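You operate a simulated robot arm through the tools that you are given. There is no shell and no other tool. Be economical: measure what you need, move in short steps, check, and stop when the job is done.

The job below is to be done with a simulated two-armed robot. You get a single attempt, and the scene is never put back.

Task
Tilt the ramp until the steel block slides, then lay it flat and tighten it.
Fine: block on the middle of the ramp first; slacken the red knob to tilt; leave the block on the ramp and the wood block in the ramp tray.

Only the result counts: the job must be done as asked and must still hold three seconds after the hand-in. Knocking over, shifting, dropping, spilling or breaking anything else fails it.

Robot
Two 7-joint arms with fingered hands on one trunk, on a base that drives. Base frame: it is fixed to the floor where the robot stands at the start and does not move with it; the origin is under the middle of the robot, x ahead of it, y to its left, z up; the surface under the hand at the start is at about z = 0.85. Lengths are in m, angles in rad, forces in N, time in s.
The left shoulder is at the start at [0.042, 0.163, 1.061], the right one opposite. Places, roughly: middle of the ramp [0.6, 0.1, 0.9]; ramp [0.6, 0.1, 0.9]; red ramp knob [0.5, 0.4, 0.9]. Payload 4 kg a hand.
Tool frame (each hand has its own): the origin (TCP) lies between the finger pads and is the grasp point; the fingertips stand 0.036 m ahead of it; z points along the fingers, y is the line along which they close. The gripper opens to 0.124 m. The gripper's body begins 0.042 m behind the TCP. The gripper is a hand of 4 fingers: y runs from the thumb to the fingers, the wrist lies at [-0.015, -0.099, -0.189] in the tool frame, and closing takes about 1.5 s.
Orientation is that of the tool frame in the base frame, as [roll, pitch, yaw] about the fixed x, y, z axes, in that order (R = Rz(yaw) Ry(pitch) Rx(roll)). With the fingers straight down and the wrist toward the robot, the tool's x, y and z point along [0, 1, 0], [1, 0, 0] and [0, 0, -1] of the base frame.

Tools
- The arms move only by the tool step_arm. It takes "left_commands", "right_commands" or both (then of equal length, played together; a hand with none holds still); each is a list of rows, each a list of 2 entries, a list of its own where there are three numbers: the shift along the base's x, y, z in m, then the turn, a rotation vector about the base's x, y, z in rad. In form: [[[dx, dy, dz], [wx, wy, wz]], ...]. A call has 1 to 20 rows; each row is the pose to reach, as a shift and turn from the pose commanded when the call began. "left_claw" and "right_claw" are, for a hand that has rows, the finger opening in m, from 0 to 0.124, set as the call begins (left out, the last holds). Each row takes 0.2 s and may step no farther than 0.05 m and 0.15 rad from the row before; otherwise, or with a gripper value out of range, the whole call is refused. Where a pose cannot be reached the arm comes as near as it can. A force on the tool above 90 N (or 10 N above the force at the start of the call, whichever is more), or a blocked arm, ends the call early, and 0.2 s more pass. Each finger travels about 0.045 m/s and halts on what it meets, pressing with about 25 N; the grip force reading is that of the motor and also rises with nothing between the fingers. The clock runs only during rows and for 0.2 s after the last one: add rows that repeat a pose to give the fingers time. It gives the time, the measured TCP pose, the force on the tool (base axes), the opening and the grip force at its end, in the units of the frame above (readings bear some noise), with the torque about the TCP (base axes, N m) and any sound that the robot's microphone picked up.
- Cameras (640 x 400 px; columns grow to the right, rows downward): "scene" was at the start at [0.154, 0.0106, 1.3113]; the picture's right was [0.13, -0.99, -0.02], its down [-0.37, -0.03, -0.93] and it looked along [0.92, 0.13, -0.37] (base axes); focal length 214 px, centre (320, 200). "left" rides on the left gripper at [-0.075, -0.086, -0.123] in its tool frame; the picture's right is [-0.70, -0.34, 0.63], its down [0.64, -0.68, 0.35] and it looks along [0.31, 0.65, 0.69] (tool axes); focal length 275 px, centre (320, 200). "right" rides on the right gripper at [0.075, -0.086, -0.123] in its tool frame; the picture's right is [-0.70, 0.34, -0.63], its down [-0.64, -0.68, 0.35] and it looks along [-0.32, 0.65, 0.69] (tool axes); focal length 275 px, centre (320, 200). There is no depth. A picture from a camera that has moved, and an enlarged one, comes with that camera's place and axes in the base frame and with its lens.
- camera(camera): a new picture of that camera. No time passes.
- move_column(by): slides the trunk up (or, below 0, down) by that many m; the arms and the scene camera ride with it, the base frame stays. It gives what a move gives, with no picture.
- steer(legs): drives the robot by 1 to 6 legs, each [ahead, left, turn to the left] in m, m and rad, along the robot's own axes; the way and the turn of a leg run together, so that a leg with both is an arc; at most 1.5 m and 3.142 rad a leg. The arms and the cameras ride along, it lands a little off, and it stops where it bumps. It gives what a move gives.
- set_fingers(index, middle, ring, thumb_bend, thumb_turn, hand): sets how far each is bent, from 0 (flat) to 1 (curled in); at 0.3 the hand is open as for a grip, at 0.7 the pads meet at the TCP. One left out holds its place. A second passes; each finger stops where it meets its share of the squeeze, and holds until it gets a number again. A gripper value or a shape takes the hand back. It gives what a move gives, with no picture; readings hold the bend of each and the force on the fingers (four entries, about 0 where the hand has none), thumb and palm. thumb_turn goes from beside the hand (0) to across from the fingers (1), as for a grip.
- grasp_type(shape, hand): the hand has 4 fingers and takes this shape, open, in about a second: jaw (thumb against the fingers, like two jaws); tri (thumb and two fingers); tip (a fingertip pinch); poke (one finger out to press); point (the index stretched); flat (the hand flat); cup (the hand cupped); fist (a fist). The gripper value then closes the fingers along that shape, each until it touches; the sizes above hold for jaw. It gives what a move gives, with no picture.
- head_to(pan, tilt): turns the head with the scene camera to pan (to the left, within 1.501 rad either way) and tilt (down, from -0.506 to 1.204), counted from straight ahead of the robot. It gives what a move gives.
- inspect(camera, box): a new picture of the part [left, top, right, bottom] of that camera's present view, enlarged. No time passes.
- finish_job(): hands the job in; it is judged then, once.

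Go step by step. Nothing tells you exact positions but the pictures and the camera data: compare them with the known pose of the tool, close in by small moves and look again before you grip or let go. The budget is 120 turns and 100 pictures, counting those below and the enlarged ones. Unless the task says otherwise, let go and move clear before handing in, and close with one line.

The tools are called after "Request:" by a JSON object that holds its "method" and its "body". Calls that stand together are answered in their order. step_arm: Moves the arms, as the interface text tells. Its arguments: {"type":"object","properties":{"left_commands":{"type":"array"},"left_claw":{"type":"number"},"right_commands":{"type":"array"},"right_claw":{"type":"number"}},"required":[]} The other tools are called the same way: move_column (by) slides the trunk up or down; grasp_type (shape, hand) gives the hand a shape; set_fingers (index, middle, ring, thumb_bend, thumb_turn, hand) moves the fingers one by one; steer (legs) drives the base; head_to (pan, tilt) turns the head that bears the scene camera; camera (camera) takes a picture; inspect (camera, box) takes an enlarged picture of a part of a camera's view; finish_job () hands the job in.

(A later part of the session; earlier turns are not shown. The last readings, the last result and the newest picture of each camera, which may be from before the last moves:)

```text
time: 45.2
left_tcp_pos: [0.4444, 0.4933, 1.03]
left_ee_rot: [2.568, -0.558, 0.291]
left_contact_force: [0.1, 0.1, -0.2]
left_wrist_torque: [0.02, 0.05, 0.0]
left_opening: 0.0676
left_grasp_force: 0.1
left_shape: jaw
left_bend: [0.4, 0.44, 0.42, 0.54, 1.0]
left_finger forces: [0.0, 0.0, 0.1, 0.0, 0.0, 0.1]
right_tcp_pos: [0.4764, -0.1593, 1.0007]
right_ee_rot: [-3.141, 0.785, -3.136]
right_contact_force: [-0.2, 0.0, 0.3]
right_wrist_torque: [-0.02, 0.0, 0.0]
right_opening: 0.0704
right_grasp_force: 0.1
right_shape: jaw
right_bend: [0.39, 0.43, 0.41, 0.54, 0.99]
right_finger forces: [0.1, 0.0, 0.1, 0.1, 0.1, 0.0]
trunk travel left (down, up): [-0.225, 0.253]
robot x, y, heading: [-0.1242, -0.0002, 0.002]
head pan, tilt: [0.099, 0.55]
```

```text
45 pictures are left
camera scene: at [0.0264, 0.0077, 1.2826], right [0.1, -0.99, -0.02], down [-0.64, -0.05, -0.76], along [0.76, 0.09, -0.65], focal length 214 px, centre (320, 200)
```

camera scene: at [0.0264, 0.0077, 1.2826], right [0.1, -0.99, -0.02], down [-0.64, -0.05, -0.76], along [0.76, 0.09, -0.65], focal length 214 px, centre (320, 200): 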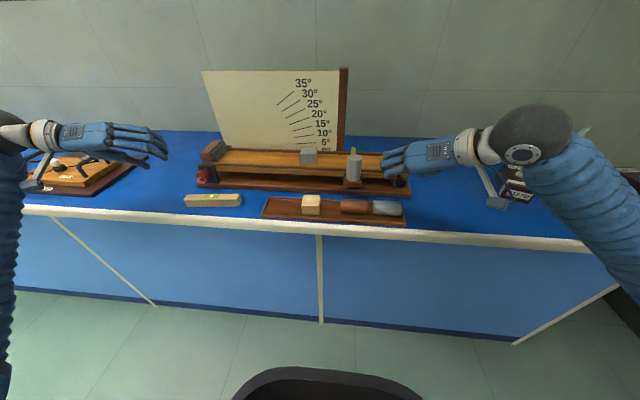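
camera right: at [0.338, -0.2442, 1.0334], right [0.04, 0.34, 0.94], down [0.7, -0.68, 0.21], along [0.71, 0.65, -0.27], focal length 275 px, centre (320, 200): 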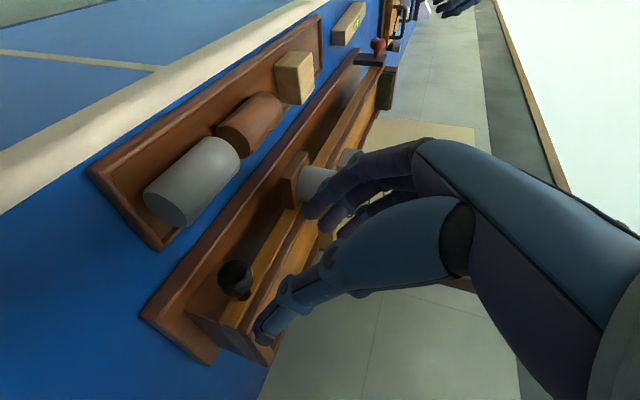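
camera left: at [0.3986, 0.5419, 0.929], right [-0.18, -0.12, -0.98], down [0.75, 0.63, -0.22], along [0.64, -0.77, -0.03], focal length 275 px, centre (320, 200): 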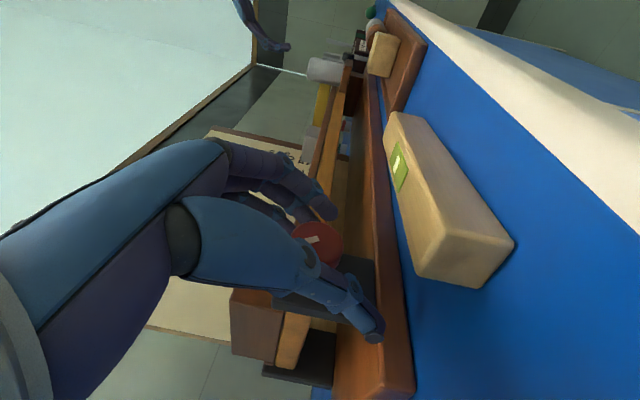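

The handle is confirmed at [0.549, -0.162, 0.917]. I'll move the right fingers down around it.

Request:
{"method": "step_arm", "body": {"right_commands": [[[0.02, -0.001, -0.024], [0, 0, 0]], [[0.04, -0.002, -0.048], [0, 0, 0]], [[0.062, -0.003, -0.073], [0, 0, 0]], [[0.062, -0.003, -0.073], [0, 0, 0]]]}}

Request:
{"method": "inspect", "body": {"camera": "right", "box": [160, 140, 400, 380]}}

Request:
{"method": "inspect", "body": {"camera": "scene", "box": [330, 130, 458, 210]}}

```text
time: 46.2
left_tcp_pos: [0.4432, 0.4936, 1.0323]
left_ee_rot: [2.568, -0.562, 0.293]
left_contact_force: [-0.1, -0.3, -0.1]
left_wrist_torque: [0.01, 0.01, 0.03]
left_opening: 0.0675
left_grasp_force: 0.1
left_shape: jaw
left_bend: [0.4, 0.44, 0.42, 0.54, 1.0]
left_finger forces: [0.0, 0.1, 0.1, 0.1, 0.0, 0.0]
right_tcp_pos: [0.5361, -0.1602, 0.9301]
right_ee_rot: [3.141, 0.788, -3.138]
right_contact_force: [-28.1, 3.0, 14.8]
right_wrist_torque: [0.58, -0.47, 1.28]
right_opening: 0.0705
right_grasp_force: 0.2
right_shape: jaw
right_bend: [0.39, 0.43, 0.37, 0.54, 0.99]
right_finger forces: [0.0, 0.0, 38.7, 0.1, 0.0, 0.0]
trunk travel left (down, up): [-0.225, 0.253]
robot x, y, heading: [-0.1188, -0.0007, 0.013]
head pan, tilt: [0.099, 0.55]
```

```text
1.67 times, centred on (280, 260) of right
camera zoom: at [0.3983, -0.2454, 0.9631], right [0.04, 0.34, 0.94], down [0.7, -0.68, 0.21], along [0.71, 0.65, -0.26], focal length 459 px, centre (387, 100)
```

zoom: 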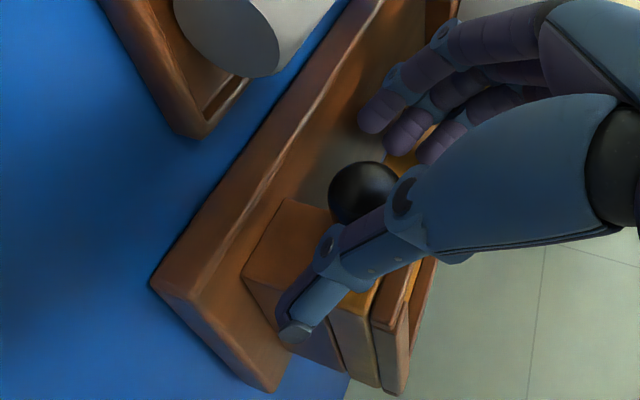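

```text
5.00 times, centred on (394, 170) of scene
camera zoom: at [0.0234, 0.0084, 1.2831], right [0.1, -0.99, -0.01], down [-0.64, -0.05, -0.76], along [0.76, 0.09, -0.64], focal length 1072 px, centre (-50, 350)
```

zoom: 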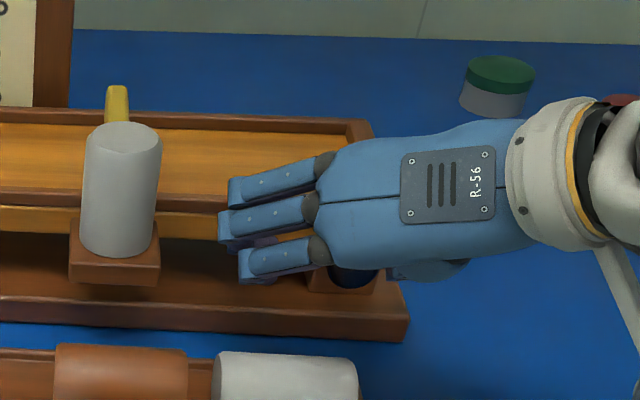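

The deepest finger lightly touched the ramp side. I'll back off 1 cm and then close on the handle.

Request:
{"method": "step_arm", "body": {"right_commands": [[[-0.006, 0, -0.001], [0, 0, 0]], [[-0.01, 0, -0.003], [0, 0, 0]], [[-0.01, 0, -0.003], [0, 0, 0]]]}}

Request:
{"method": "step_arm", "body": {"right_commands": [[[0, 0, 0], [0, 0, 0]], [[0, 0, 0], [0, 0, 0]], [[0, 0, 0], [0, 0, 0]], [[0, 0, 0], [0, 0, 0]], [[0, 0, 0], [0, 0, 0]], [[0, 0, 0], [0, 0, 0]]], "right_claw": 0.01}}

Request:
{"method": "inspect", "body": {"camera": "right", "box": [160, 140, 400, 380]}}

Request:
{"method": "inspect", "body": {"camera": "scene", "box": [180, 110, 436, 210]}}

```text
time: 47.0
left_tcp_pos: [0.4455, 0.4923, 1.0298]
left_ee_rot: [2.567, -0.559, 0.292]
left_contact_force: [0.4, 0.5, -0.2]
left_wrist_torque: [0.0, 0.01, 0.01]
left_opening: 0.0679
left_grasp_force: 0.0
left_shape: jaw
left_bend: [0.4, 0.44, 0.42, 0.54, 1.0]
left_finger forces: [0.0, 0.1, 0.0, 0.1, 0.0, 0.1]
right_tcp_pos: [0.5308, -0.1628, 0.9247]
right_ee_rot: [-3.137, 0.784, -3.136]
right_contact_force: [-0.9, 0.0, 0.5]
right_wrist_torque: [-0.01, 0.01, 0.0]
right_opening: 0.0705
right_grasp_force: 0.0
right_shape: jaw
right_bend: [0.39, 0.43, 0.41, 0.54, 0.99]
right_finger forces: [0.0, 0.0, 0.1, 0.0, 0.0, 0.0]
trunk travel left (down, up): [-0.225, 0.253]
robot x, y, heading: [-0.1217, -0.0023, 0.004]
head pan, tilt: [0.099, 0.55]
```

```text
time: 48.4
left_tcp_pos: [0.4461, 0.4922, 1.031]
left_ee_rot: [2.568, -0.559, 0.29]
left_contact_force: [-0.1, -0.9, 0.4]
left_wrist_torque: [0.02, 0.0, 0.0]
left_opening: 0.0675
left_grasp_force: 0.0
left_shape: jaw
left_bend: [0.4, 0.44, 0.42, 0.54, 1.0]
left_finger forces: [0.1, 0.0, 0.1, 0.0, 0.1, 0.0]
right_tcp_pos: [0.5291, -0.1627, 0.9256]
right_ee_rot: [-3.139, 0.783, -3.139]
right_contact_force: [-5.5, -3.2, -3.3]
right_wrist_torque: [-0.06, 0.01, 0.08]
right_opening: 0.0138
right_grasp_force: 25.4
right_shape: jaw
right_bend: [0.7, 0.69, 0.68, 0.61, 0.99]
right_finger forces: [9.6, 6.8, 4.8, 0.1, 24.0, 0.0]
trunk travel left (down, up): [-0.225, 0.253]
robot x, y, heading: [-0.1188, -0.0008, 0.003]
head pan, tilt: [0.099, 0.55]
```

```text
1.67 times, centred on (280, 260) of right
camera zoom: at [0.391, -0.2481, 0.9578], right [0.05, 0.34, 0.94], down [0.7, -0.68, 0.21], along [0.71, 0.65, -0.27], focal length 459 px, centre (387, 100)
```

zoom: 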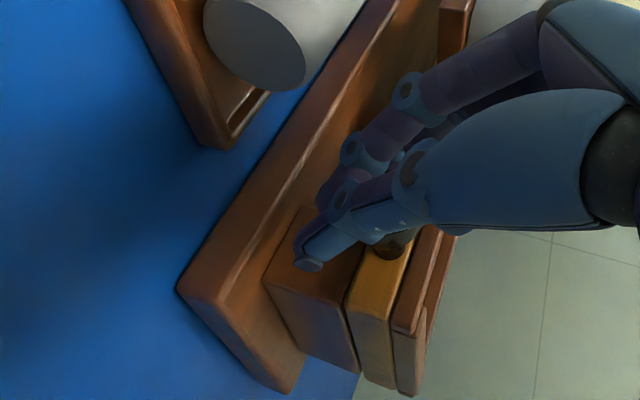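

```text
2.50 times, centred on (308, 160) of scene
camera zoom: at [0.0261, 0.0076, 1.2825], right [0.1, -0.99, -0.02], down [-0.64, -0.05, -0.76], along [0.76, 0.09, -0.65], focal length 536 px, centre (350, 300)
```

zoom: 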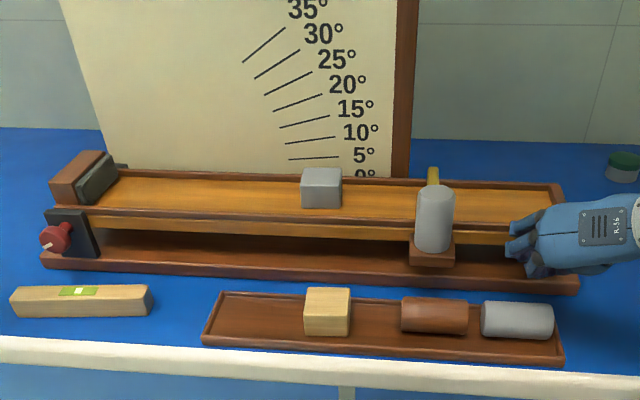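

The fingers closed to 14 mm, either on the stalk or just under the ball, so the handle is cradled. I'll test with a small 1.5 cm lift.

Request:
{"method": "step_arm", "body": {"right_commands": [[[0, 0, 0.005], [-0.008, 0, 0]], [[0, 0, 0.01], [-0.017, 0, 0]], [[0, 0, 0.015], [-0.025, 0, 0]], [[0, 0, 0.015], [-0.025, 0, 0]]]}}

Request:
{"method": "inspect", "body": {"camera": "scene", "box": [180, 110, 436, 210]}}

Request:
{"method": "camera", "body": {"camera": "right"}}

```text
time: 49.4
left_tcp_pos: [0.4457, 0.4937, 1.029]
left_ee_rot: [2.569, -0.56, 0.289]
left_contact_force: [0.2, 0.4, 0.4]
left_wrist_torque: [-0.05, 0.01, 0.0]
left_opening: 0.0679
left_grasp_force: 0.1
left_shape: jaw
left_bend: [0.4, 0.44, 0.42, 0.54, 1.0]
left_finger forces: [0.1, 0.0, 0.1, 0.0, 0.0, 0.0]
right_tcp_pos: [0.5288, -0.1625, 0.9412]
right_ee_rot: [-3.104, 0.782, -3.113]
right_contact_force: [-5.5, -1.4, -2.9]
right_wrist_torque: [-0.03, 0.03, 0.09]
right_opening: 0.0134
right_grasp_force: 24.9
right_shape: jaw
right_bend: [0.7, 0.69, 0.67, 0.62, 0.99]
right_finger forces: [10.0, 7.1, 4.7, 0.0, 23.4, 0.1]
trunk travel left (down, up): [-0.225, 0.253]
robot x, y, heading: [-0.1187, 0.0019, -0.0]
head pan, tilt: [0.099, 0.55]
```

```text
2.50 times, centred on (308, 160) of scene
camera zoom: at [0.0262, 0.0079, 1.2826], right [0.1, -0.99, -0.02], down [-0.64, -0.05, -0.76], along [0.76, 0.09, -0.65], focal length 536 px, centre (350, 300)
```

zoom: 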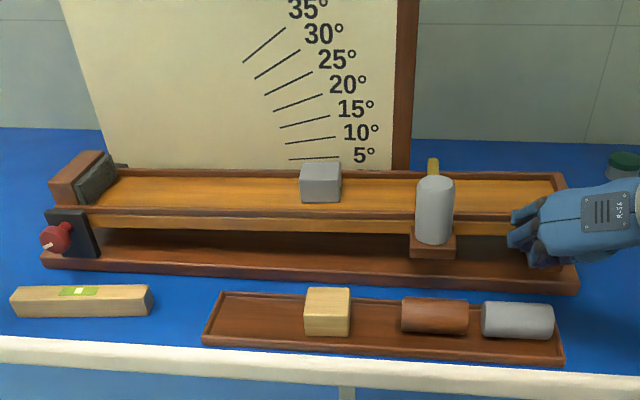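

```text
39 pictures are left
camera right: at [0.391, -0.2473, 0.9751], right [0.04, 0.36, 0.93], down [0.7, -0.67, 0.23], along [0.71, 0.64, -0.28], focal length 275 px, centre (320, 200)
```

right: 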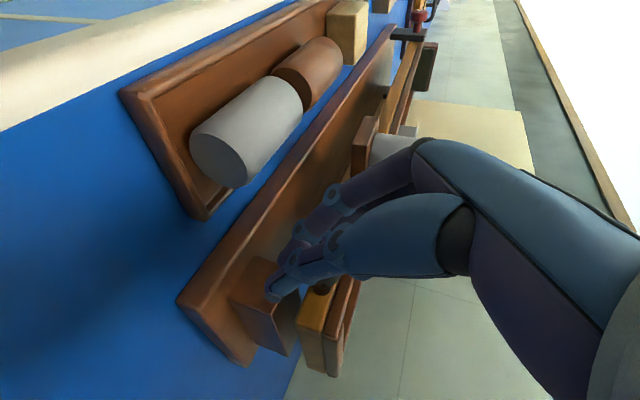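

The ramp rose freely to about 1.5°, so the clamp is slack and the grip holds. I'll lift slowly along the arc to about 11° and check the gate and block.

Request:
{"method": "step_arm", "body": {"right_commands": [[[0, 0.0005, 0.0105], [-0.018, 0, 0]], [[0, 0.001, 0.021], [-0.035, 0, 0]], [[0, 0.0022, 0.0325], [-0.055, 0, 0]], [[0, 0.0035, 0.044], [-0.075, 0, 0]], [[0, 0.0055, 0.059], [-0.1, 0, 0]], [[0, 0.0077, 0.0737], [-0.125, 0, 0]], [[0, 0.0105, 0.0883], [-0.15, 0, 0]], [[0, 0.0134, 0.1028], [-0.175, 0, 0]]]}}

Request:
{"method": "inspect", "body": {"camera": "scene", "box": [180, 90, 436, 210]}}

```text
time: 51.2
left_tcp_pos: [0.446, 0.4916, 1.0293]
left_ee_rot: [2.569, -0.559, 0.29]
left_contact_force: [-0.8, 0.4, 0.4]
left_wrist_torque: [-0.01, 0.05, -0.04]
left_opening: 0.0677
left_grasp_force: 0.1
left_shape: jaw
left_bend: [0.4, 0.44, 0.42, 0.54, 1.0]
left_finger forces: [0.0, 0.0, 0.0, 0.0, 0.1, 0.0]
right_tcp_pos: [0.5308, -0.1493, 1.0416]
right_ee_rot: [-2.863, 0.766, -2.947]
right_contact_force: [-0.2, -9.2, 0.8]
right_wrist_torque: [-0.11, -0.05, -0.03]
right_opening: 0.0132
right_grasp_force: 25.1
right_shape: jaw
right_bend: [0.7, 0.7, 0.68, 0.61, 0.99]
right_finger forces: [8.4, 7.7, 3.8, 0.1, 24.6, 0.0]
trunk travel left (down, up): [-0.225, 0.253]
robot x, y, heading: [-0.1201, -0.0017, 0.006]
head pan, tilt: [0.099, 0.55]
```

```text
2.50 times, centred on (308, 150) of scene
camera zoom: at [0.0262, 0.0075, 1.2827], right [0.1, -0.99, -0.02], down [-0.64, -0.05, -0.76], along [0.76, 0.09, -0.65], focal length 536 px, centre (350, 325)
```

zoom: 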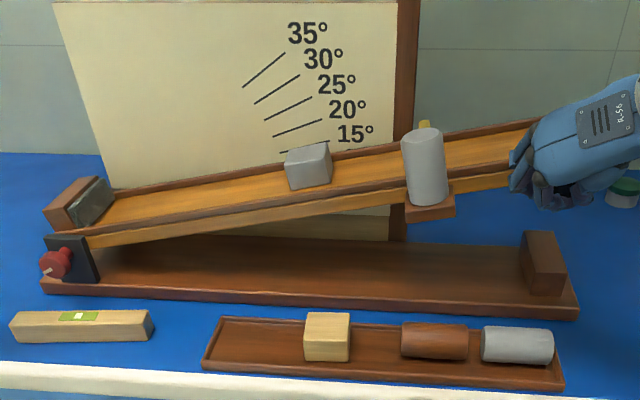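

The ramp is at about 12°, the gate rides with it and the block hasn't moved. I'll continue slowly to 17° and listen for a slide.

Request:
{"method": "step_arm", "body": {"right_commands": [[[0, 0.0, 0.0072], [-0.0125, 0, 0]], [[0, 0.001, 0.0144], [-0.025, 0, 0]], [[0, 0.002, 0.0216], [-0.0375, 0, 0]], [[0, 0.004, 0.0288], [-0.05, 0, 0]], [[0, 0.0055, 0.036], [-0.0625, 0, 0]], [[0, 0.0075, 0.043], [-0.075, 0, 0]], [[0, 0.0095, 0.05], [-0.0875, 0, 0]], [[0, 0.0112, 0.0571], [-0.1, 0, 0]]]}}

Request:
{"method": "inspect", "body": {"camera": "scene", "box": [180, 90, 436, 210]}}

```text
time: 53.0
left_tcp_pos: [0.4447, 0.4931, 1.0308]
left_ee_rot: [2.569, -0.559, 0.29]
left_contact_force: [-0.4, -0.1, -0.3]
left_wrist_torque: [0.02, -0.02, -0.01]
left_opening: 0.0675
left_grasp_force: 0.0
left_shape: jaw
left_bend: [0.4, 0.44, 0.42, 0.54, 1.0]
left_finger forces: [0.0, 0.1, 0.0, 0.0, 0.0, 0.0]
right_tcp_pos: [0.5298, -0.1378, 1.1008]
right_ee_rot: [-2.729, 0.738, -2.853]
right_contact_force: [-6.5, 1.2, -1.8]
right_wrist_torque: [-0.01, 0.05, 0.17]
right_opening: 0.0111
right_grasp_force: 25.2
right_shape: jaw
right_bend: [0.7, 0.69, 0.65, 0.63, 0.99]
right_finger forces: [10.6, 8.3, 5.0, 0.0, 21.9, 0.1]
trunk travel left (down, up): [-0.225, 0.253]
robot x, y, heading: [-0.118, -0.0029, 0.001]
head pan, tilt: [0.099, 0.55]
```

```text
2.50 times, centred on (308, 150) of scene
camera zoom: at [0.0259, 0.0082, 1.2827], right [0.1, -0.99, -0.01], down [-0.64, -0.05, -0.76], along [0.76, 0.09, -0.65], focal length 536 px, centre (350, 325)
```

zoom: 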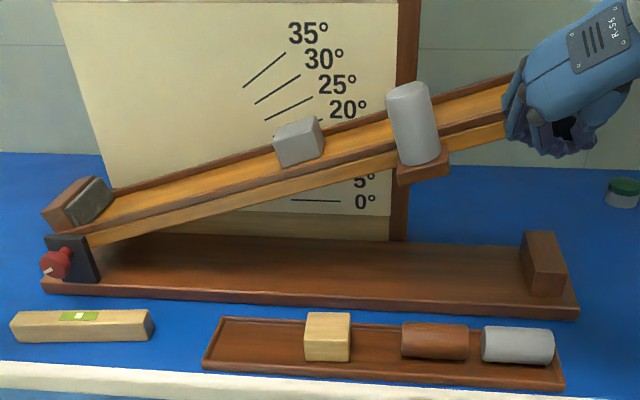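

The block is still holding at about 17–18°. I'll continue slowly upward.

Request:
{"method": "step_arm", "body": {"right_commands": [[[0, 0.002, 0.007], [-0.0125, 0, 0]], [[0, 0.0043, 0.014], [-0.025, 0, 0]], [[0, 0.0068, 0.021], [-0.0375, 0, 0]], [[0, 0.0093, 0.028], [-0.05, 0, 0]], [[0, 0.0093, 0.028], [-0.05, 0, 0]]]}}

Request:
{"method": "inspect", "body": {"camera": "scene", "box": [180, 90, 436, 210]}}

```text
time: 54.2
left_tcp_pos: [0.4457, 0.4932, 1.0288]
left_ee_rot: [2.569, -0.559, 0.289]
left_contact_force: [-0.6, 0.7, 0.8]
left_wrist_torque: [-0.01, 0.0, -0.03]
left_opening: 0.0677
left_grasp_force: 0.0
left_shape: jaw
left_bend: [0.4, 0.44, 0.42, 0.54, 1.0]
left_finger forces: [0.1, 0.0, 0.0, 0.1, 0.0, 0.1]
right_tcp_pos: [0.5314, -0.129, 1.1289]
right_ee_rot: [-2.664, 0.723, -2.811]
right_contact_force: [-9.9, 4.0, -2.7]
right_wrist_torque: [0.06, 0.1, 0.19]
right_opening: 0.0099
right_grasp_force: 24.7
right_shape: jaw
right_bend: [0.7, 0.69, 0.63, 0.63, 0.99]
right_finger forces: [12.3, 8.8, 4.9, 0.0, 22.5, 0.0]
trunk travel left (down, up): [-0.225, 0.253]
robot x, y, heading: [-0.1216, -0.0001, 0.009]
head pan, tilt: [0.099, 0.55]
```

```text
2.50 times, centred on (308, 150) of scene
camera zoom: at [0.0258, 0.0084, 1.2827], right [0.1, -0.99, -0.01], down [-0.64, -0.05, -0.76], along [0.76, 0.09, -0.65], focal length 536 px, centre (350, 325)
```

zoom: 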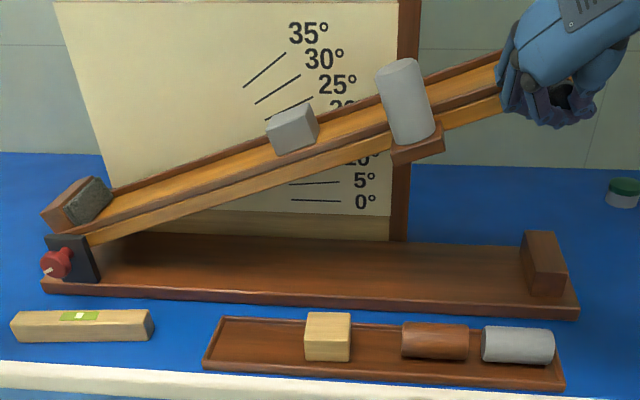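

The block hasn't moved at about 20°, but the grip opening is shrinking slightly. I'll check the hold before going higher.

Request:
{"method": "inspect", "body": {"camera": "scene", "box": [360, 90, 440, 145]}}

Request:
{"method": "inspect", "body": {"camera": "right", "box": [180, 120, 420, 360]}}

```text
7.27 times, centred on (400, 118) of scene
camera zoom: at [0.0258, 0.0084, 1.2827], right [0.1, -0.99, -0.01], down [-0.64, -0.05, -0.76], along [0.76, 0.09, -0.65], focal length 1560 px, centre (-262, 800)
```

zoom: 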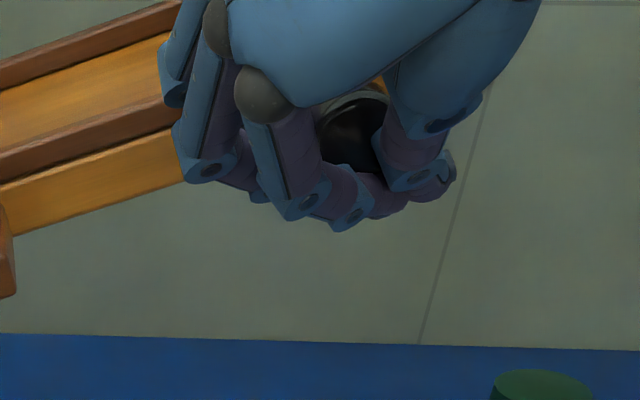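

```text
1.67 times, centred on (300, 240) of right
camera zoom: at [0.3912, -0.1974, 1.1882], right [0.04, 0.64, 0.77], down [0.7, -0.57, 0.43], along [0.71, 0.52, -0.47], focal length 459 px, centre (353, 133)
```

zoom: 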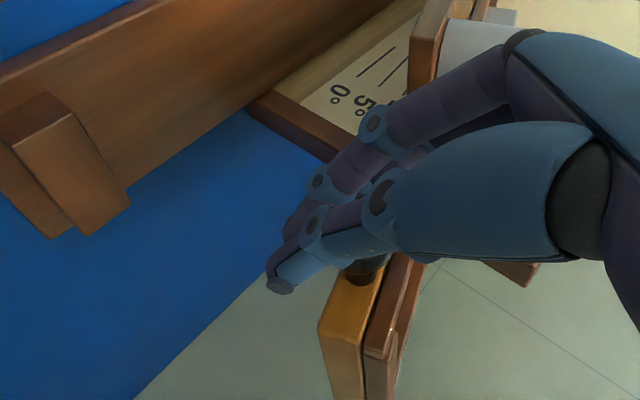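

The ball is caged inside the hand with fingers and thumb closed beneath it, so the hold is secure. I'll keep lifting.

Request:
{"method": "step_arm", "body": {"right_commands": [[[0, 0.0028, 0.007], [-0.0125, 0, 0]], [[0, 0.0056, 0.014], [-0.025, 0, 0]], [[0, 0.0085, 0.0207], [-0.0375, 0, 0]], [[0, 0.0115, 0.0274], [-0.05, 0, 0]], [[0, 0.0115, 0.0274], [-0.05, 0, 0]]]}}

Request:
{"method": "inspect", "body": {"camera": "scene", "box": [180, 90, 436, 210]}}

```text
time: 55.4
left_tcp_pos: [0.4459, 0.4926, 1.0304]
left_ee_rot: [2.567, -0.561, 0.291]
left_contact_force: [0.0, 0.6, 0.0]
left_wrist_torque: [-0.02, -0.02, -0.03]
left_opening: 0.0679
left_grasp_force: 0.0
left_shape: jaw
left_bend: [0.4, 0.44, 0.42, 0.54, 1.0]
left_finger forces: [0.0, 0.0, 0.0, 0.0, 0.1, 0.1]
right_tcp_pos: [0.5292, -0.1179, 1.1557]
right_ee_rot: [-2.602, 0.706, -2.77]
right_contact_force: [-3.3, 0.0, -3.5]
right_wrist_torque: [0.05, 0.01, 0.12]
right_opening: 0.0102
right_grasp_force: 25.0
right_shape: jaw
right_bend: [0.7, 0.69, 0.63, 0.63, 0.99]
right_finger forces: [11.2, 9.4, 4.3, 0.0, 21.5, 0.0]
trunk travel left (down, up): [-0.225, 0.253]
robot x, y, heading: [-0.1174, 0.0008, 0.005]
head pan, tilt: [0.099, 0.55]
```

```text
2.50 times, centred on (308, 150) of scene
camera zoom: at [0.0264, 0.0081, 1.2826], right [0.1, -0.99, -0.02], down [-0.64, -0.05, -0.76], along [0.76, 0.09, -0.65], focal length 536 px, centre (350, 325)
```

zoom: 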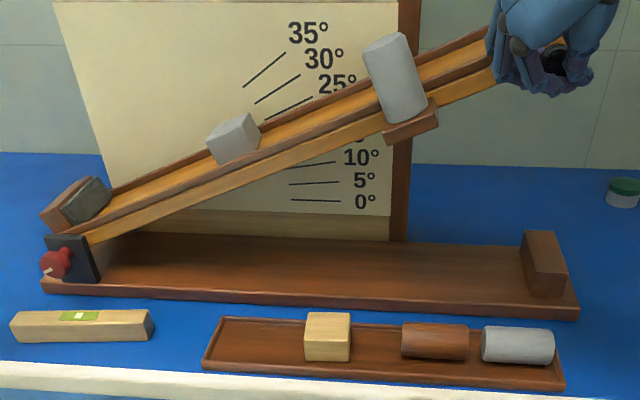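

The block is sliding at about 23°. I'll hold until it reaches the bumper.

Request:
{"method": "step_arm", "body": {"right_commands": [[[0, 0, 0], [0, 0, 0]], [[0, 0, 0], [0, 0, 0]], [[0, 0, 0], [0, 0, 0]], [[0, 0, 0], [0, 0, 0]]]}}

Request:
{"method": "inspect", "body": {"camera": "scene", "box": [180, 90, 436, 210]}}

```text
time: 56.4
left_tcp_pos: [0.4446, 0.493, 1.0298]
left_ee_rot: [2.569, -0.559, 0.288]
left_contact_force: [0.9, -0.4, 0.1]
left_wrist_torque: [0.04, 0.02, -0.03]
left_opening: 0.0675
left_grasp_force: 0.0
left_shape: jaw
left_bend: [0.4, 0.44, 0.42, 0.54, 1.0]
left_finger forces: [0.1, 0.1, 0.1, 0.1, 0.0, 0.1]
right_tcp_pos: [0.5285, -0.1181, 1.1549]
right_ee_rot: [-2.602, 0.707, -2.77]
right_contact_force: [-2.0, 0.5, -1.6]
right_wrist_torque: [-0.01, -0.02, 0.16]
right_opening: 0.0101
right_grasp_force: 25.4
right_shape: jaw
right_bend: [0.7, 0.69, 0.63, 0.63, 0.99]
right_finger forces: [0.0, 9.3, 4.4, 0.0, 21.3, 0.0]
trunk travel left (down, up): [-0.225, 0.253]
robot x, y, heading: [-0.1178, -0.0007, 0.003]
head pan, tilt: [0.099, 0.55]
```

```text
2.50 times, centred on (308, 150) of scene
camera zoom: at [0.0263, 0.0082, 1.2826], right [0.1, -0.99, -0.01], down [-0.64, -0.05, -0.76], along [0.76, 0.09, -0.65], focal length 536 px, centre (350, 325)
```

zoom: 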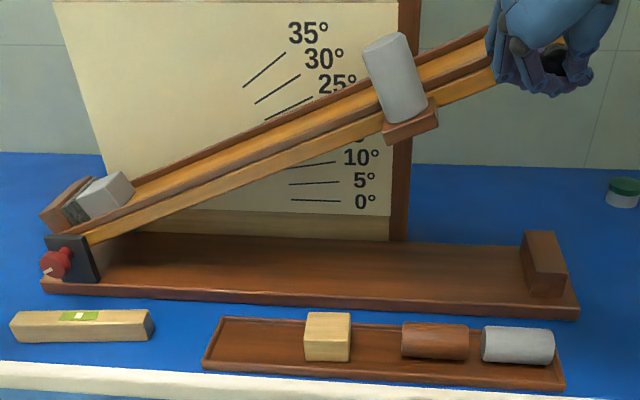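

The block has come to rest against the bumper and is still on the ramp. I'll lower the ramp slowly along the same arc.

Request:
{"method": "step_arm", "body": {"right_commands": [[[0, -0.006, -0.013], [0.025, 0, 0]], [[0, -0.0115, -0.026], [0.05, 0, 0]], [[0, -0.016, -0.04], [0.075, 0, 0]], [[0, -0.02, -0.054], [0.1, 0, 0]], [[0, -0.0245, -0.069], [0.125, 0, 0]], [[0, -0.0285, -0.084], [0.15, 0, 0]], [[0, -0.032, -0.099], [0.175, 0, 0]], [[0, -0.034, -0.1135], [0.2, 0, 0]], [[0, -0.037, -0.128], [0.225, 0, 0]], [[0, -0.039, -0.142], [0.25, 0, 0]], [[0, -0.041, -0.157], [0.275, 0, 0]], [[0, -0.0425, -0.172], [0.3, 0, 0]], [[0, -0.0435, -0.186], [0.325, 0, 0]], [[0, -0.0442, -0.2], [0.35, 0, 0]], [[0, -0.0446, -0.214], [0.375, 0, 0]]]}}

Request:
{"method": "step_arm", "body": {"right_commands": [[[0, 0, -0.005], [0.008, 0, 0]], [[0, 0, -0.01], [0.016, 0, 0]], [[0, 0, -0.015], [0.025, 0, 0]], [[0, 0, -0.018], [0.025, 0, 0]], [[0, 0, -0.018], [0.025, 0, 0]]]}}

Request:
{"method": "inspect", "body": {"camera": "scene", "box": [180, 110, 436, 210]}}

```text
time: 59.6
left_tcp_pos: [0.4458, 0.4938, 1.03]
left_ee_rot: [2.567, -0.56, 0.292]
left_contact_force: [-0.5, -1.2, -0.1]
left_wrist_torque: [-0.02, -0.01, 0.02]
left_opening: 0.0676
left_grasp_force: 0.1
left_shape: jaw
left_bend: [0.4, 0.44, 0.42, 0.54, 1.0]
left_finger forces: [0.1, 0.1, 0.0, 0.0, 0.0, 0.1]
right_tcp_pos: [0.5297, -0.163, 0.9407]
right_ee_rot: [-3.106, 0.783, -3.117]
right_contact_force: [0.7, -12.5, 0.1]
right_wrist_torque: [-0.13, -0.04, -0.14]
right_opening: 0.0106
right_grasp_force: 25.2
right_shape: jaw
right_bend: [0.7, 0.7, 0.66, 0.63, 0.99]
right_finger forces: [0.1, 8.8, 2.7, 0.1, 25.1, 0.0]
trunk travel left (down, up): [-0.225, 0.253]
robot x, y, heading: [-0.1234, 0.0019, 0.003]
head pan, tilt: [0.099, 0.55]
```

```text
time: 60.8
left_tcp_pos: [0.4457, 0.4925, 1.0305]
left_ee_rot: [2.568, -0.559, 0.289]
left_contact_force: [0.6, 0.0, 0.1]
left_wrist_torque: [0.01, 0.0, -0.04]
left_opening: 0.0674
left_grasp_force: 0.0
left_shape: jaw
left_bend: [0.4, 0.44, 0.42, 0.54, 1.0]
left_finger forces: [0.1, 0.1, 0.1, 0.0, 0.0, 0.0]
right_tcp_pos: [0.5288, -0.1632, 0.9244]
right_ee_rot: [-3.138, 0.785, -3.136]
right_contact_force: [-3.1, -10.0, 2.4]
right_wrist_torque: [-0.07, -0.1, -0.1]
right_opening: 0.0103
right_grasp_force: 24.7
right_shape: jaw
right_bend: [0.7, 0.7, 0.66, 0.63, 0.99]
right_finger forces: [0.1, 7.8, 3.0, 0.1, 25.5, 0.0]
trunk travel left (down, up): [-0.225, 0.253]
robot x, y, heading: [-0.1182, -0.0009, 0.003]
head pan, tilt: [0.099, 0.55]
```

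```text
2.50 times, centred on (308, 160) of scene
camera zoom: at [0.026, 0.0074, 1.2826], right [0.1, -0.99, -0.02], down [-0.64, -0.05, -0.76], along [0.76, 0.09, -0.65], focal length 536 px, centre (350, 300)
```

zoom: 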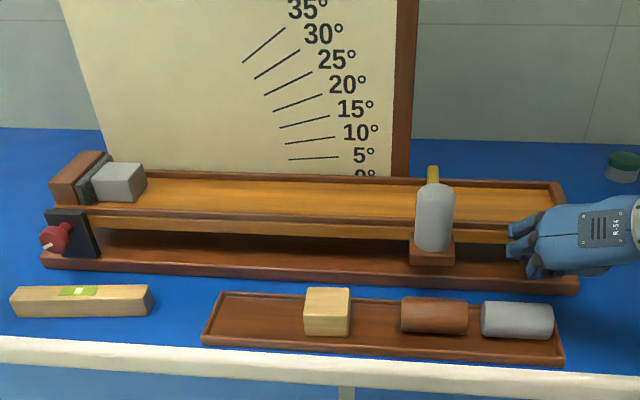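

The ramp is almost flat, though my fingers may still hold it a millimetre or two up. I'll lower a little more until it rests.

Request:
{"method": "step_arm", "body": {"right_commands": [[[0, 0, -0.003], [0, 0, 0]], [[0, 0, -0.006], [0, 0, 0]], [[0, 0, -0.006], [0, 0, 0]]]}}

Request:
{"method": "inspect", "body": {"camera": "scene", "box": [180, 110, 436, 210]}}

```text
time: 61.6
left_tcp_pos: [0.4452, 0.4944, 1.0307]
left_ee_rot: [2.569, -0.56, 0.292]
left_contact_force: [-0.3, -0.6, 0.1]
left_wrist_torque: [-0.01, -0.01, 0.01]
left_opening: 0.0678
left_grasp_force: 0.0
left_shape: jaw
left_bend: [0.4, 0.44, 0.42, 0.54, 1.0]
left_finger forces: [0.1, 0.0, 0.1, 0.0, 0.0, 0.0]
right_tcp_pos: [0.5293, -0.1612, 0.9169]
right_ee_rot: [-3.14, 0.784, -3.137]
right_contact_force: [-5.0, -0.9, -1.5]
right_wrist_torque: [-0.03, 0.02, 0.02]
right_opening: 0.0085
right_grasp_force: 25.0
right_shape: jaw
right_bend: [0.7, 0.7, 0.67, 0.63, 1.0]
right_finger forces: [0.0, 5.3, 2.8, 0.0, 1.9, 0.1]
trunk travel left (down, up): [-0.225, 0.253]
robot x, y, heading: [-0.1205, 0.0013, 0.004]
head pan, tilt: [0.099, 0.55]
```

```text
2.50 times, centred on (308, 160) of scene
camera zoom: at [0.0263, 0.008, 1.2825], right [0.1, -0.99, -0.02], down [-0.64, -0.05, -0.76], along [0.76, 0.09, -0.65], focal length 536 px, centre (350, 300)
```

zoom: 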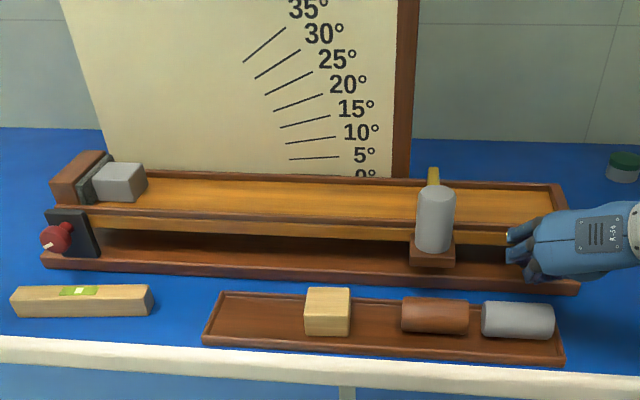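

The ramp now rests flat. I'll open the right hand, back it out along its finger axis, and check that the ramp stays down.

Request:
{"method": "step_arm", "body": {"right_commands": [[[0, 0, 0], [0, 0, 0]], [[0, 0, 0], [0, 0, 0]], [[0, 0, 0], [0, 0, 0]], [[0, 0, 0], [0, 0, 0]], [[0, 0, 0], [0, 0, 0]], [[0, 0, 0], [0, 0, 0]]], "right_claw": 0.08}}

Request:
{"method": "step_arm", "body": {"right_commands": [[[-0.02, 0, 0.02], [0, 0, 0]], [[-0.04, 0, 0.04], [0, 0, 0]], [[-0.06, 0, 0.06], [0, 0, 0]], [[-0.08, -0.01, 0.08], [0, 0, 0]], [[-0.08, -0.05, 0.1], [0, 0, 0]], [[-0.08, -0.09, 0.12], [0, 0, 0]]]}}

Request:
{"method": "inspect", "body": {"camera": "scene", "box": [180, 110, 436, 210]}}

```text
time: 63.0
left_tcp_pos: [0.4467, 0.4932, 1.0302]
left_ee_rot: [2.569, -0.559, 0.289]
left_contact_force: [-0.7, 0.1, -0.6]
left_wrist_torque: [0.07, 0.0, 0.01]
left_opening: 0.0674
left_grasp_force: 0.0
left_shape: jaw
left_bend: [0.4, 0.44, 0.42, 0.54, 1.0]
left_finger forces: [0.1, 0.0, 0.0, 0.0, 0.0, 0.0]
right_tcp_pos: [0.53, -0.1615, 0.9172]
right_ee_rot: [-3.14, 0.783, -3.137]
right_contact_force: [-1.1, 0.0, 0.7]
right_wrist_torque: [0.03, 0.0, 0.05]
right_opening: 0.0797
right_grasp_force: 0.0
right_shape: jaw
right_bend: [0.36, 0.4, 0.38, 0.52, 0.99]
right_finger forces: [0.0, 0.1, 0.0, 0.1, 0.0, 0.0]
trunk travel left (down, up): [-0.225, 0.253]
robot x, y, heading: [-0.1192, 0.002, 0.005]
head pan, tilt: [0.099, 0.55]
```

```text
time: 64.4
left_tcp_pos: [0.445, 0.494, 1.0304]
left_ee_rot: [2.567, -0.559, 0.293]
left_contact_force: [0.3, 0.7, 0.3]
left_wrist_torque: [0.01, -0.01, 0.02]
left_opening: 0.0677
left_grasp_force: 0.1
left_shape: jaw
left_bend: [0.4, 0.44, 0.42, 0.54, 1.0]
left_finger forces: [0.0, 0.2, 0.1, 0.0, 0.0, 0.1]
right_tcp_pos: [0.4516, -0.2529, 1.0395]
right_ee_rot: [-3.14, 0.784, -3.137]
right_contact_force: [-0.9, 0.7, 1.3]
right_wrist_torque: [-0.01, -0.02, -0.04]
right_opening: 0.0797
right_grasp_force: 0.1
right_shape: jaw
right_bend: [0.36, 0.4, 0.38, 0.52, 0.99]
right_finger forces: [0.0, 0.1, 0.1, 0.0, 0.0, 0.1]
trunk travel left (down, up): [-0.225, 0.253]
robot x, y, heading: [-0.1175, 0.0009, 0.005]
head pan, tilt: [0.099, 0.55]
```

```text
2.50 times, centred on (308, 160) of scene
camera zoom: at [0.0257, 0.0079, 1.2827], right [0.1, -0.99, -0.02], down [-0.64, -0.05, -0.76], along [0.76, 0.09, -0.65], focal length 536 px, centre (350, 300)
```

zoom: 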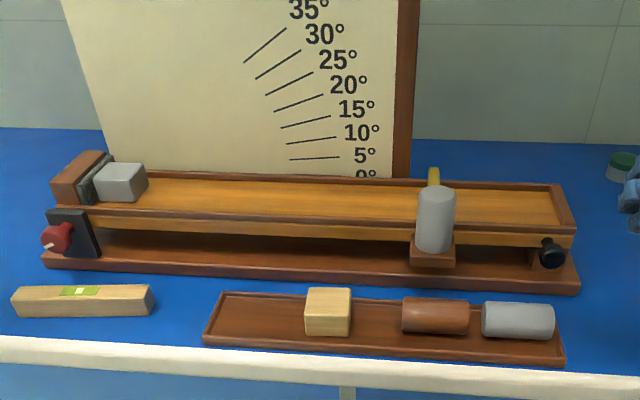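

The ramp is flat and everything else is in place. I'll bring the left hand back onto the red knob for the clockwise tightening strokes.

Request:
{"method": "step_arm", "body": {"left_commands": [[[0.014, -0.01, -0.018], [0, 0, 0]], [[0.028, -0.02, -0.036], [0, 0, 0]], [[0.042, -0.03, -0.054], [0, 0, 0]], [[0.056, -0.04, -0.072], [0, 0, 0]], [[0.07, -0.05, -0.09], [0, 0, 0]], [[0.085, -0.06, -0.111], [0, 0, 0]], [[0.085, -0.06, -0.111], [0, 0, 0]]]}}

Request:
{"method": "step_arm", "body": {"left_commands": [[[0, 0, 0], [0, 0, 0]], [[0, 0, 0], [0, 0, 0]], [[0, 0, 0], [0, 0, 0]], [[0, 0, 0], [0, 0, 0]], [[0, 0, 0], [0, 0, 0]], [[0, 0, 0], [0, 0, 0]]], "left_claw": 0.01}}

Request:
{"method": "step_arm", "body": {"left_commands": [[[0, -0.001, 0], [0.12, 0, 0]], [[0, -0.002, 0], [0.24, 0, 0]], [[0, -0.003, 0.001], [0.36, 0, 0]], [[0, -0.005, 0.002], [0.48, 0, 0]], [[0, -0.006, 0.002], [0.6, 0, 0]], [[0, -0.007, 0.002], [0.72, 0, 0]], [[0, -0.008, 0.001], [0.84, 0, 0]]]}}

Request:
{"method": "step_arm", "body": {"left_commands": [[[0, 0, 0], [0, 0, 0]], [[0, 0, 0], [0, 0, 0]], [[0, 0, 0], [0, 0, 0]], [[0, 0, 0], [0, 0, 0]]], "left_claw": 0.068}}

Request:
{"method": "step_arm", "body": {"left_commands": [[[0, 0.001, 0], [-0.14, 0, 0]], [[0, 0.003, 0], [-0.28, 0, 0]], [[0, 0.004, -0.001], [-0.42, 0, 0]], [[0, 0.006, -0.002], [-0.56, 0, 0]], [[0, 0.007, -0.002], [-0.7, 0, 0]], [[0, 0.008, -0.001], [-0.84, 0, 0]]]}}

Request:
{"method": "inspect", "body": {"camera": "scene", "box": [150, 130, 278, 210]}}

```text
time: 66.0
left_tcp_pos: [0.531, 0.4309, 0.9192]
left_ee_rot: [2.569, -0.56, 0.289]
left_contact_force: [0.6, -0.2, -0.3]
left_wrist_torque: [0.01, 0.02, -0.01]
left_opening: 0.0674
left_grasp_force: 0.2
left_shape: jaw
left_bend: [0.4, 0.44, 0.42, 0.54, 1.0]
left_finger forces: [0.1, 0.1, 0.1, 0.1, 0.0, 0.0]
right_tcp_pos: [0.4512, -0.2527, 1.0388]
right_ee_rot: [-3.14, 0.785, -3.139]
right_contact_force: [0.5, 1.0, 0.6]
right_wrist_torque: [-0.01, -0.03, 0.01]
right_opening: 0.0801
right_grasp_force: 0.1
right_shape: jaw
right_bend: [0.36, 0.4, 0.38, 0.52, 0.99]
right_finger forces: [0.0, 0.0, 0.0, 0.0, 0.0, 0.0]
trunk travel left (down, up): [-0.225, 0.253]
robot x, y, heading: [-0.1214, 0.0007, 0.002]
head pan, tilt: [0.099, 0.55]
```

```text
time: 67.4
left_tcp_pos: [0.5301, 0.4316, 0.9188]
left_ee_rot: [2.566, -0.561, 0.292]
left_contact_force: [-13.1, 3.7, -2.7]
left_wrist_torque: [-0.18, -0.21, -1.0]
left_opening: 0.0286
left_grasp_force: 0.1
left_shape: jaw
left_bend: [0.64, 0.6, 0.54, 0.6, 1.0]
left_finger forces: [0.0, 16.0, 11.5, 0.0, 21.5, 0.0]
right_tcp_pos: [0.4496, -0.2514, 1.0391]
right_ee_rot: [-3.139, 0.785, -3.139]
right_contact_force: [-0.3, -0.8, -0.7]
right_wrist_torque: [0.02, 0.0, -0.03]
right_opening: 0.0799
right_grasp_force: 0.1
right_shape: jaw
right_bend: [0.36, 0.4, 0.38, 0.52, 0.99]
right_finger forces: [0.1, 0.1, 0.0, 0.0, 0.1, 0.0]
trunk travel left (down, up): [-0.225, 0.253]
robot x, y, heading: [-0.1235, 0.0025, 0.006]
head pan, tilt: [0.099, 0.55]
```

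```text
time: 69.0
left_tcp_pos: [0.5303, 0.4232, 0.9233]
left_ee_rot: [-2.707, -0.569, -0.281]
left_contact_force: [-5.3, 1.2, 35.2]
left_wrist_torque: [-1.22, -0.44, -1.29]
left_opening: 0.0411
left_grasp_force: 0.1
left_shape: jaw
left_bend: [0.64, 0.54, 0.56, 0.56, 1.0]
left_finger forces: [0.0, 22.6, 14.1, 0.0, 39.8, 0.1]
right_tcp_pos: [0.449, -0.2532, 1.0399]
right_ee_rot: [3.141, 0.786, -3.138]
right_contact_force: [0.5, 0.0, 0.2]
right_wrist_torque: [0.01, -0.02, 0.0]
right_opening: 0.0799
right_grasp_force: 0.0
right_shape: jaw
right_bend: [0.36, 0.4, 0.38, 0.52, 0.99]
right_finger forces: [0.1, 0.1, 0.1, 0.0, 0.0, 0.1]
trunk travel left (down, up): [-0.225, 0.253]
robot x, y, heading: [-0.1179, 0.0035, 0.003]
head pan, tilt: [0.099, 0.55]
```

```text
time: 70.0
left_tcp_pos: [0.5307, 0.424, 0.9192]
left_ee_rot: [-2.712, -0.564, -0.278]
left_contact_force: [-1.6, 1.7, -0.2]
left_wrist_torque: [-0.02, 0.02, 0.08]
left_opening: 0.0691
left_grasp_force: 0.0
left_shape: jaw
left_bend: [0.4, 0.44, 0.42, 0.54, 0.99]
left_finger forces: [0.1, 0.0, 0.0, 0.0, 1.9, 0.0]
right_tcp_pos: [0.4494, -0.2522, 1.0386]
right_ee_rot: [-3.139, 0.784, -3.138]
right_contact_force: [-0.2, 0.3, -0.4]
right_wrist_torque: [-0.02, 0.01, 0.0]
right_opening: 0.0798
right_grasp_force: 0.1
right_shape: jaw
right_bend: [0.36, 0.4, 0.38, 0.52, 0.99]
right_finger forces: [0.0, 0.0, 0.1, 0.0, 0.0, 0.1]
trunk travel left (down, up): [-0.225, 0.253]
robot x, y, heading: [-0.1173, 0.0024, 0.0]
head pan, tilt: [0.099, 0.55]
```

```text
time: 71.4
left_tcp_pos: [0.5307, 0.431, 0.9165]
left_ee_rot: [2.565, -0.559, 0.292]
left_contact_force: [-0.4, 0.4, 0.9]
left_wrist_torque: [0.0, 0.02, -0.03]
left_opening: 0.068
left_grasp_force: 0.0
left_shape: jaw
left_bend: [0.4, 0.44, 0.42, 0.54, 0.99]
left_finger forces: [0.0, 0.1, 0.0, 0.0, 0.0, 0.1]
right_tcp_pos: [0.4511, -0.2516, 1.0384]
right_ee_rot: [-3.137, 0.783, -3.138]
right_contact_force: [0.0, -0.1, 0.1]
right_wrist_torque: [0.02, 0.02, -0.04]
right_opening: 0.0798
right_grasp_force: 0.0
right_shape: jaw
right_bend: [0.36, 0.4, 0.38, 0.52, 0.99]
right_finger forces: [0.0, 0.0, 0.0, 0.0, 0.1, 0.1]
trunk travel left (down, up): [-0.225, 0.253]
robot x, y, heading: [-0.1204, -0.0004, 0.005]
head pan, tilt: [0.099, 0.55]
```

```text
5.00 times, centred on (214, 170) of scene
camera zoom: at [0.0267, 0.0082, 1.2825], right [0.1, -0.99, -0.02], down [-0.64, -0.05, -0.76], along [0.76, 0.09, -0.65], focal length 1072 px, centre (850, 350)
```

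zoom: 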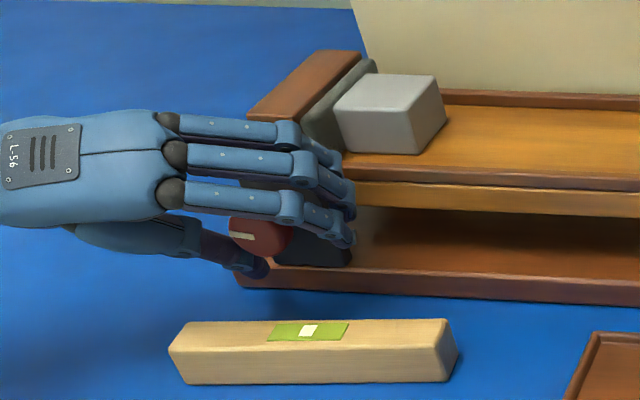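

One stroke moved the mark back about 45° clockwise. I'll repeat.

Request:
{"method": "step_arm", "body": {"left_commands": [[[0, 0, 0.001], [0, 0, 0]], [[0, 0, 0.001], [0, 0, 0]], [[0, 0, 0.001], [0, 0, 0]], [[0, 0, 0.001], [0, 0, 0]], [[0, 0, 0.001], [0, 0, 0]], [[0, 0, 0.001], [0, 0, 0]]], "left_claw": 0.01}}

Request:
{"method": "step_arm", "body": {"left_commands": [[[0, -0.001, 0], [0.12, 0, 0]], [[0, -0.002, 0], [0.24, 0, 0]], [[0, -0.003, 0.001], [0.36, 0, 0]], [[0, -0.005, 0.002], [0.48, 0, 0]], [[0, -0.006, 0.002], [0.6, 0, 0]], [[0, -0.007, 0.002], [0.72, 0, 0]], [[0, -0.008, 0.001], [0.84, 0, 0]]]}}

Request:
{"method": "step_arm", "body": {"left_commands": [[[0, 0, 0], [0, 0, 0]], [[0, 0, 0], [0, 0, 0]], [[0, 0, 0], [0, 0, 0]], [[0, 0, 0], [0, 0, 0]]], "left_claw": 0.068}}

Request:
{"method": "step_arm", "body": {"left_commands": [[[0, 0.001, 0], [-0.14, 0, 0]], [[0, 0.003, 0], [-0.28, 0, 0]], [[0, 0.004, -0.001], [-0.42, 0, 0]], [[0, 0.006, -0.002], [-0.56, 0, 0]], [[0, 0.007, -0.002], [-0.7, 0, 0]], [[0, 0.008, -0.001], [-0.84, 0, 0]]]}}

Request:
{"method": "inspect", "body": {"camera": "scene", "box": [150, 130, 278, 210]}}

```text
time: 72.8
left_tcp_pos: [0.5293, 0.4332, 0.9185]
left_ee_rot: [2.568, -0.559, 0.29]
left_contact_force: [-13.2, 4.2, -1.5]
left_wrist_torque: [-0.22, -0.21, -0.94]
left_opening: 0.0278
left_grasp_force: 0.0
left_shape: jaw
left_bend: [0.64, 0.6, 0.54, 0.61, 1.0]
left_finger forces: [0.1, 15.7, 9.9, 0.1, 21.1, 0.1]
right_tcp_pos: [0.4506, -0.2517, 1.0395]
right_ee_rot: [-3.138, 0.785, -3.137]
right_contact_force: [-0.3, 0.5, 0.2]
right_wrist_torque: [-0.03, -0.01, -0.03]
right_opening: 0.0798
right_grasp_force: 0.1
right_shape: jaw
right_bend: [0.36, 0.4, 0.38, 0.52, 0.99]
right_finger forces: [0.0, 0.0, 0.1, 0.0, 0.0, 0.0]
trunk travel left (down, up): [-0.225, 0.253]
robot x, y, heading: [-0.1163, -0.0001, 0.004]
head pan, tilt: [0.099, 0.55]
```

```text
time: 74.4
left_tcp_pos: [0.5279, 0.4245, 0.9231]
left_ee_rot: [-2.707, -0.567, -0.278]
left_contact_force: [-5.1, -0.5, 32.6]
left_wrist_torque: [-1.23, -0.39, -1.27]
left_opening: 0.0399
left_grasp_force: 0.0
left_shape: jaw
left_bend: [0.64, 0.53, 0.55, 0.57, 1.0]
left_finger forces: [0.0, 22.7, 14.3, 0.0, 37.6, 0.1]
right_tcp_pos: [0.4487, -0.2545, 1.0394]
right_ee_rot: [3.14, 0.787, -3.141]
right_contact_force: [-0.1, 0.2, 0.2]
right_wrist_torque: [-0.01, 0.0, 0.02]
right_opening: 0.0798
right_grasp_force: 0.2
right_shape: jaw
right_bend: [0.36, 0.4, 0.38, 0.52, 0.99]
right_finger forces: [0.0, 0.1, 0.0, 0.0, 0.0, 0.0]
trunk travel left (down, up): [-0.225, 0.253]
robot x, y, heading: [-0.1177, 0.0026, 0.004]
head pan, tilt: [0.099, 0.55]
```

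```text
time: 75.4
left_tcp_pos: [0.5294, 0.4243, 0.9201]
left_ee_rot: [-2.713, -0.563, -0.278]
left_contact_force: [-0.7, 0.9, 0.8]
left_wrist_torque: [0.0, 0.04, 0.01]
left_opening: 0.0689
left_grasp_force: 0.1
left_shape: jaw
left_bend: [0.4, 0.44, 0.42, 0.54, 0.99]
left_finger forces: [0.1, 0.0, 0.1, 0.0, 1.0, 0.0]
right_tcp_pos: [0.4502, -0.2527, 1.0393]
right_ee_rot: [-3.138, 0.784, -3.138]
right_contact_force: [0.0, 0.0, 0.2]
right_wrist_torque: [-0.01, 0.0, -0.02]
right_opening: 0.0795
right_grasp_force: 0.0
right_shape: jaw
right_bend: [0.36, 0.4, 0.38, 0.52, 0.99]
right_finger forces: [0.1, 0.0, 0.1, 0.1, 0.1, 0.0]
trunk travel left (down, up): [-0.225, 0.253]
robot x, y, heading: [-0.1192, 0.0034, 0.006]
head pan, tilt: [0.099, 0.55]
```

```text
time: 76.8
left_tcp_pos: [0.5318, 0.4336, 0.9182]
left_ee_rot: [2.565, -0.559, 0.291]
left_contact_force: [-0.1, 0.3, -0.5]
left_wrist_torque: [-0.01, 0.01, 0.01]
left_opening: 0.0681
left_grasp_force: 0.0
left_shape: jaw
left_bend: [0.4, 0.44, 0.42, 0.54, 0.99]
left_finger forces: [0.0, 0.1, 0.0, 0.0, 0.1, 0.0]
right_tcp_pos: [0.4513, -0.2524, 1.0388]
right_ee_rot: [-3.137, 0.783, -3.136]
right_contact_force: [-0.2, 0.4, 0.6]
right_wrist_torque: [0.0, 0.02, 0.0]
right_opening: 0.0798
right_grasp_force: 0.1
right_shape: jaw
right_bend: [0.36, 0.4, 0.38, 0.52, 0.99]
right_finger forces: [0.0, 0.0, 0.1, 0.0, 0.1, 0.1]
trunk travel left (down, up): [-0.225, 0.253]
robot x, y, heading: [-0.1165, 0.0003, 0.006]
head pan, tilt: [0.099, 0.55]
```

```text
5.00 times, centred on (214, 170) of scene
camera zoom: at [0.0267, 0.0083, 1.2825], right [0.1, -0.99, -0.02], down [-0.64, -0.05, -0.76], along [0.76, 0.09, -0.65], focal length 1072 px, centre (850, 350)
```

zoom: 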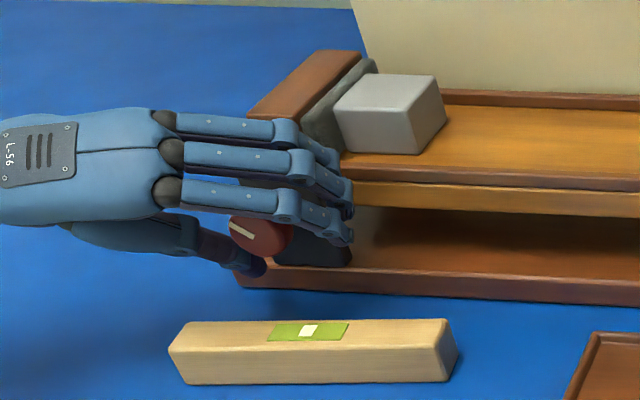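

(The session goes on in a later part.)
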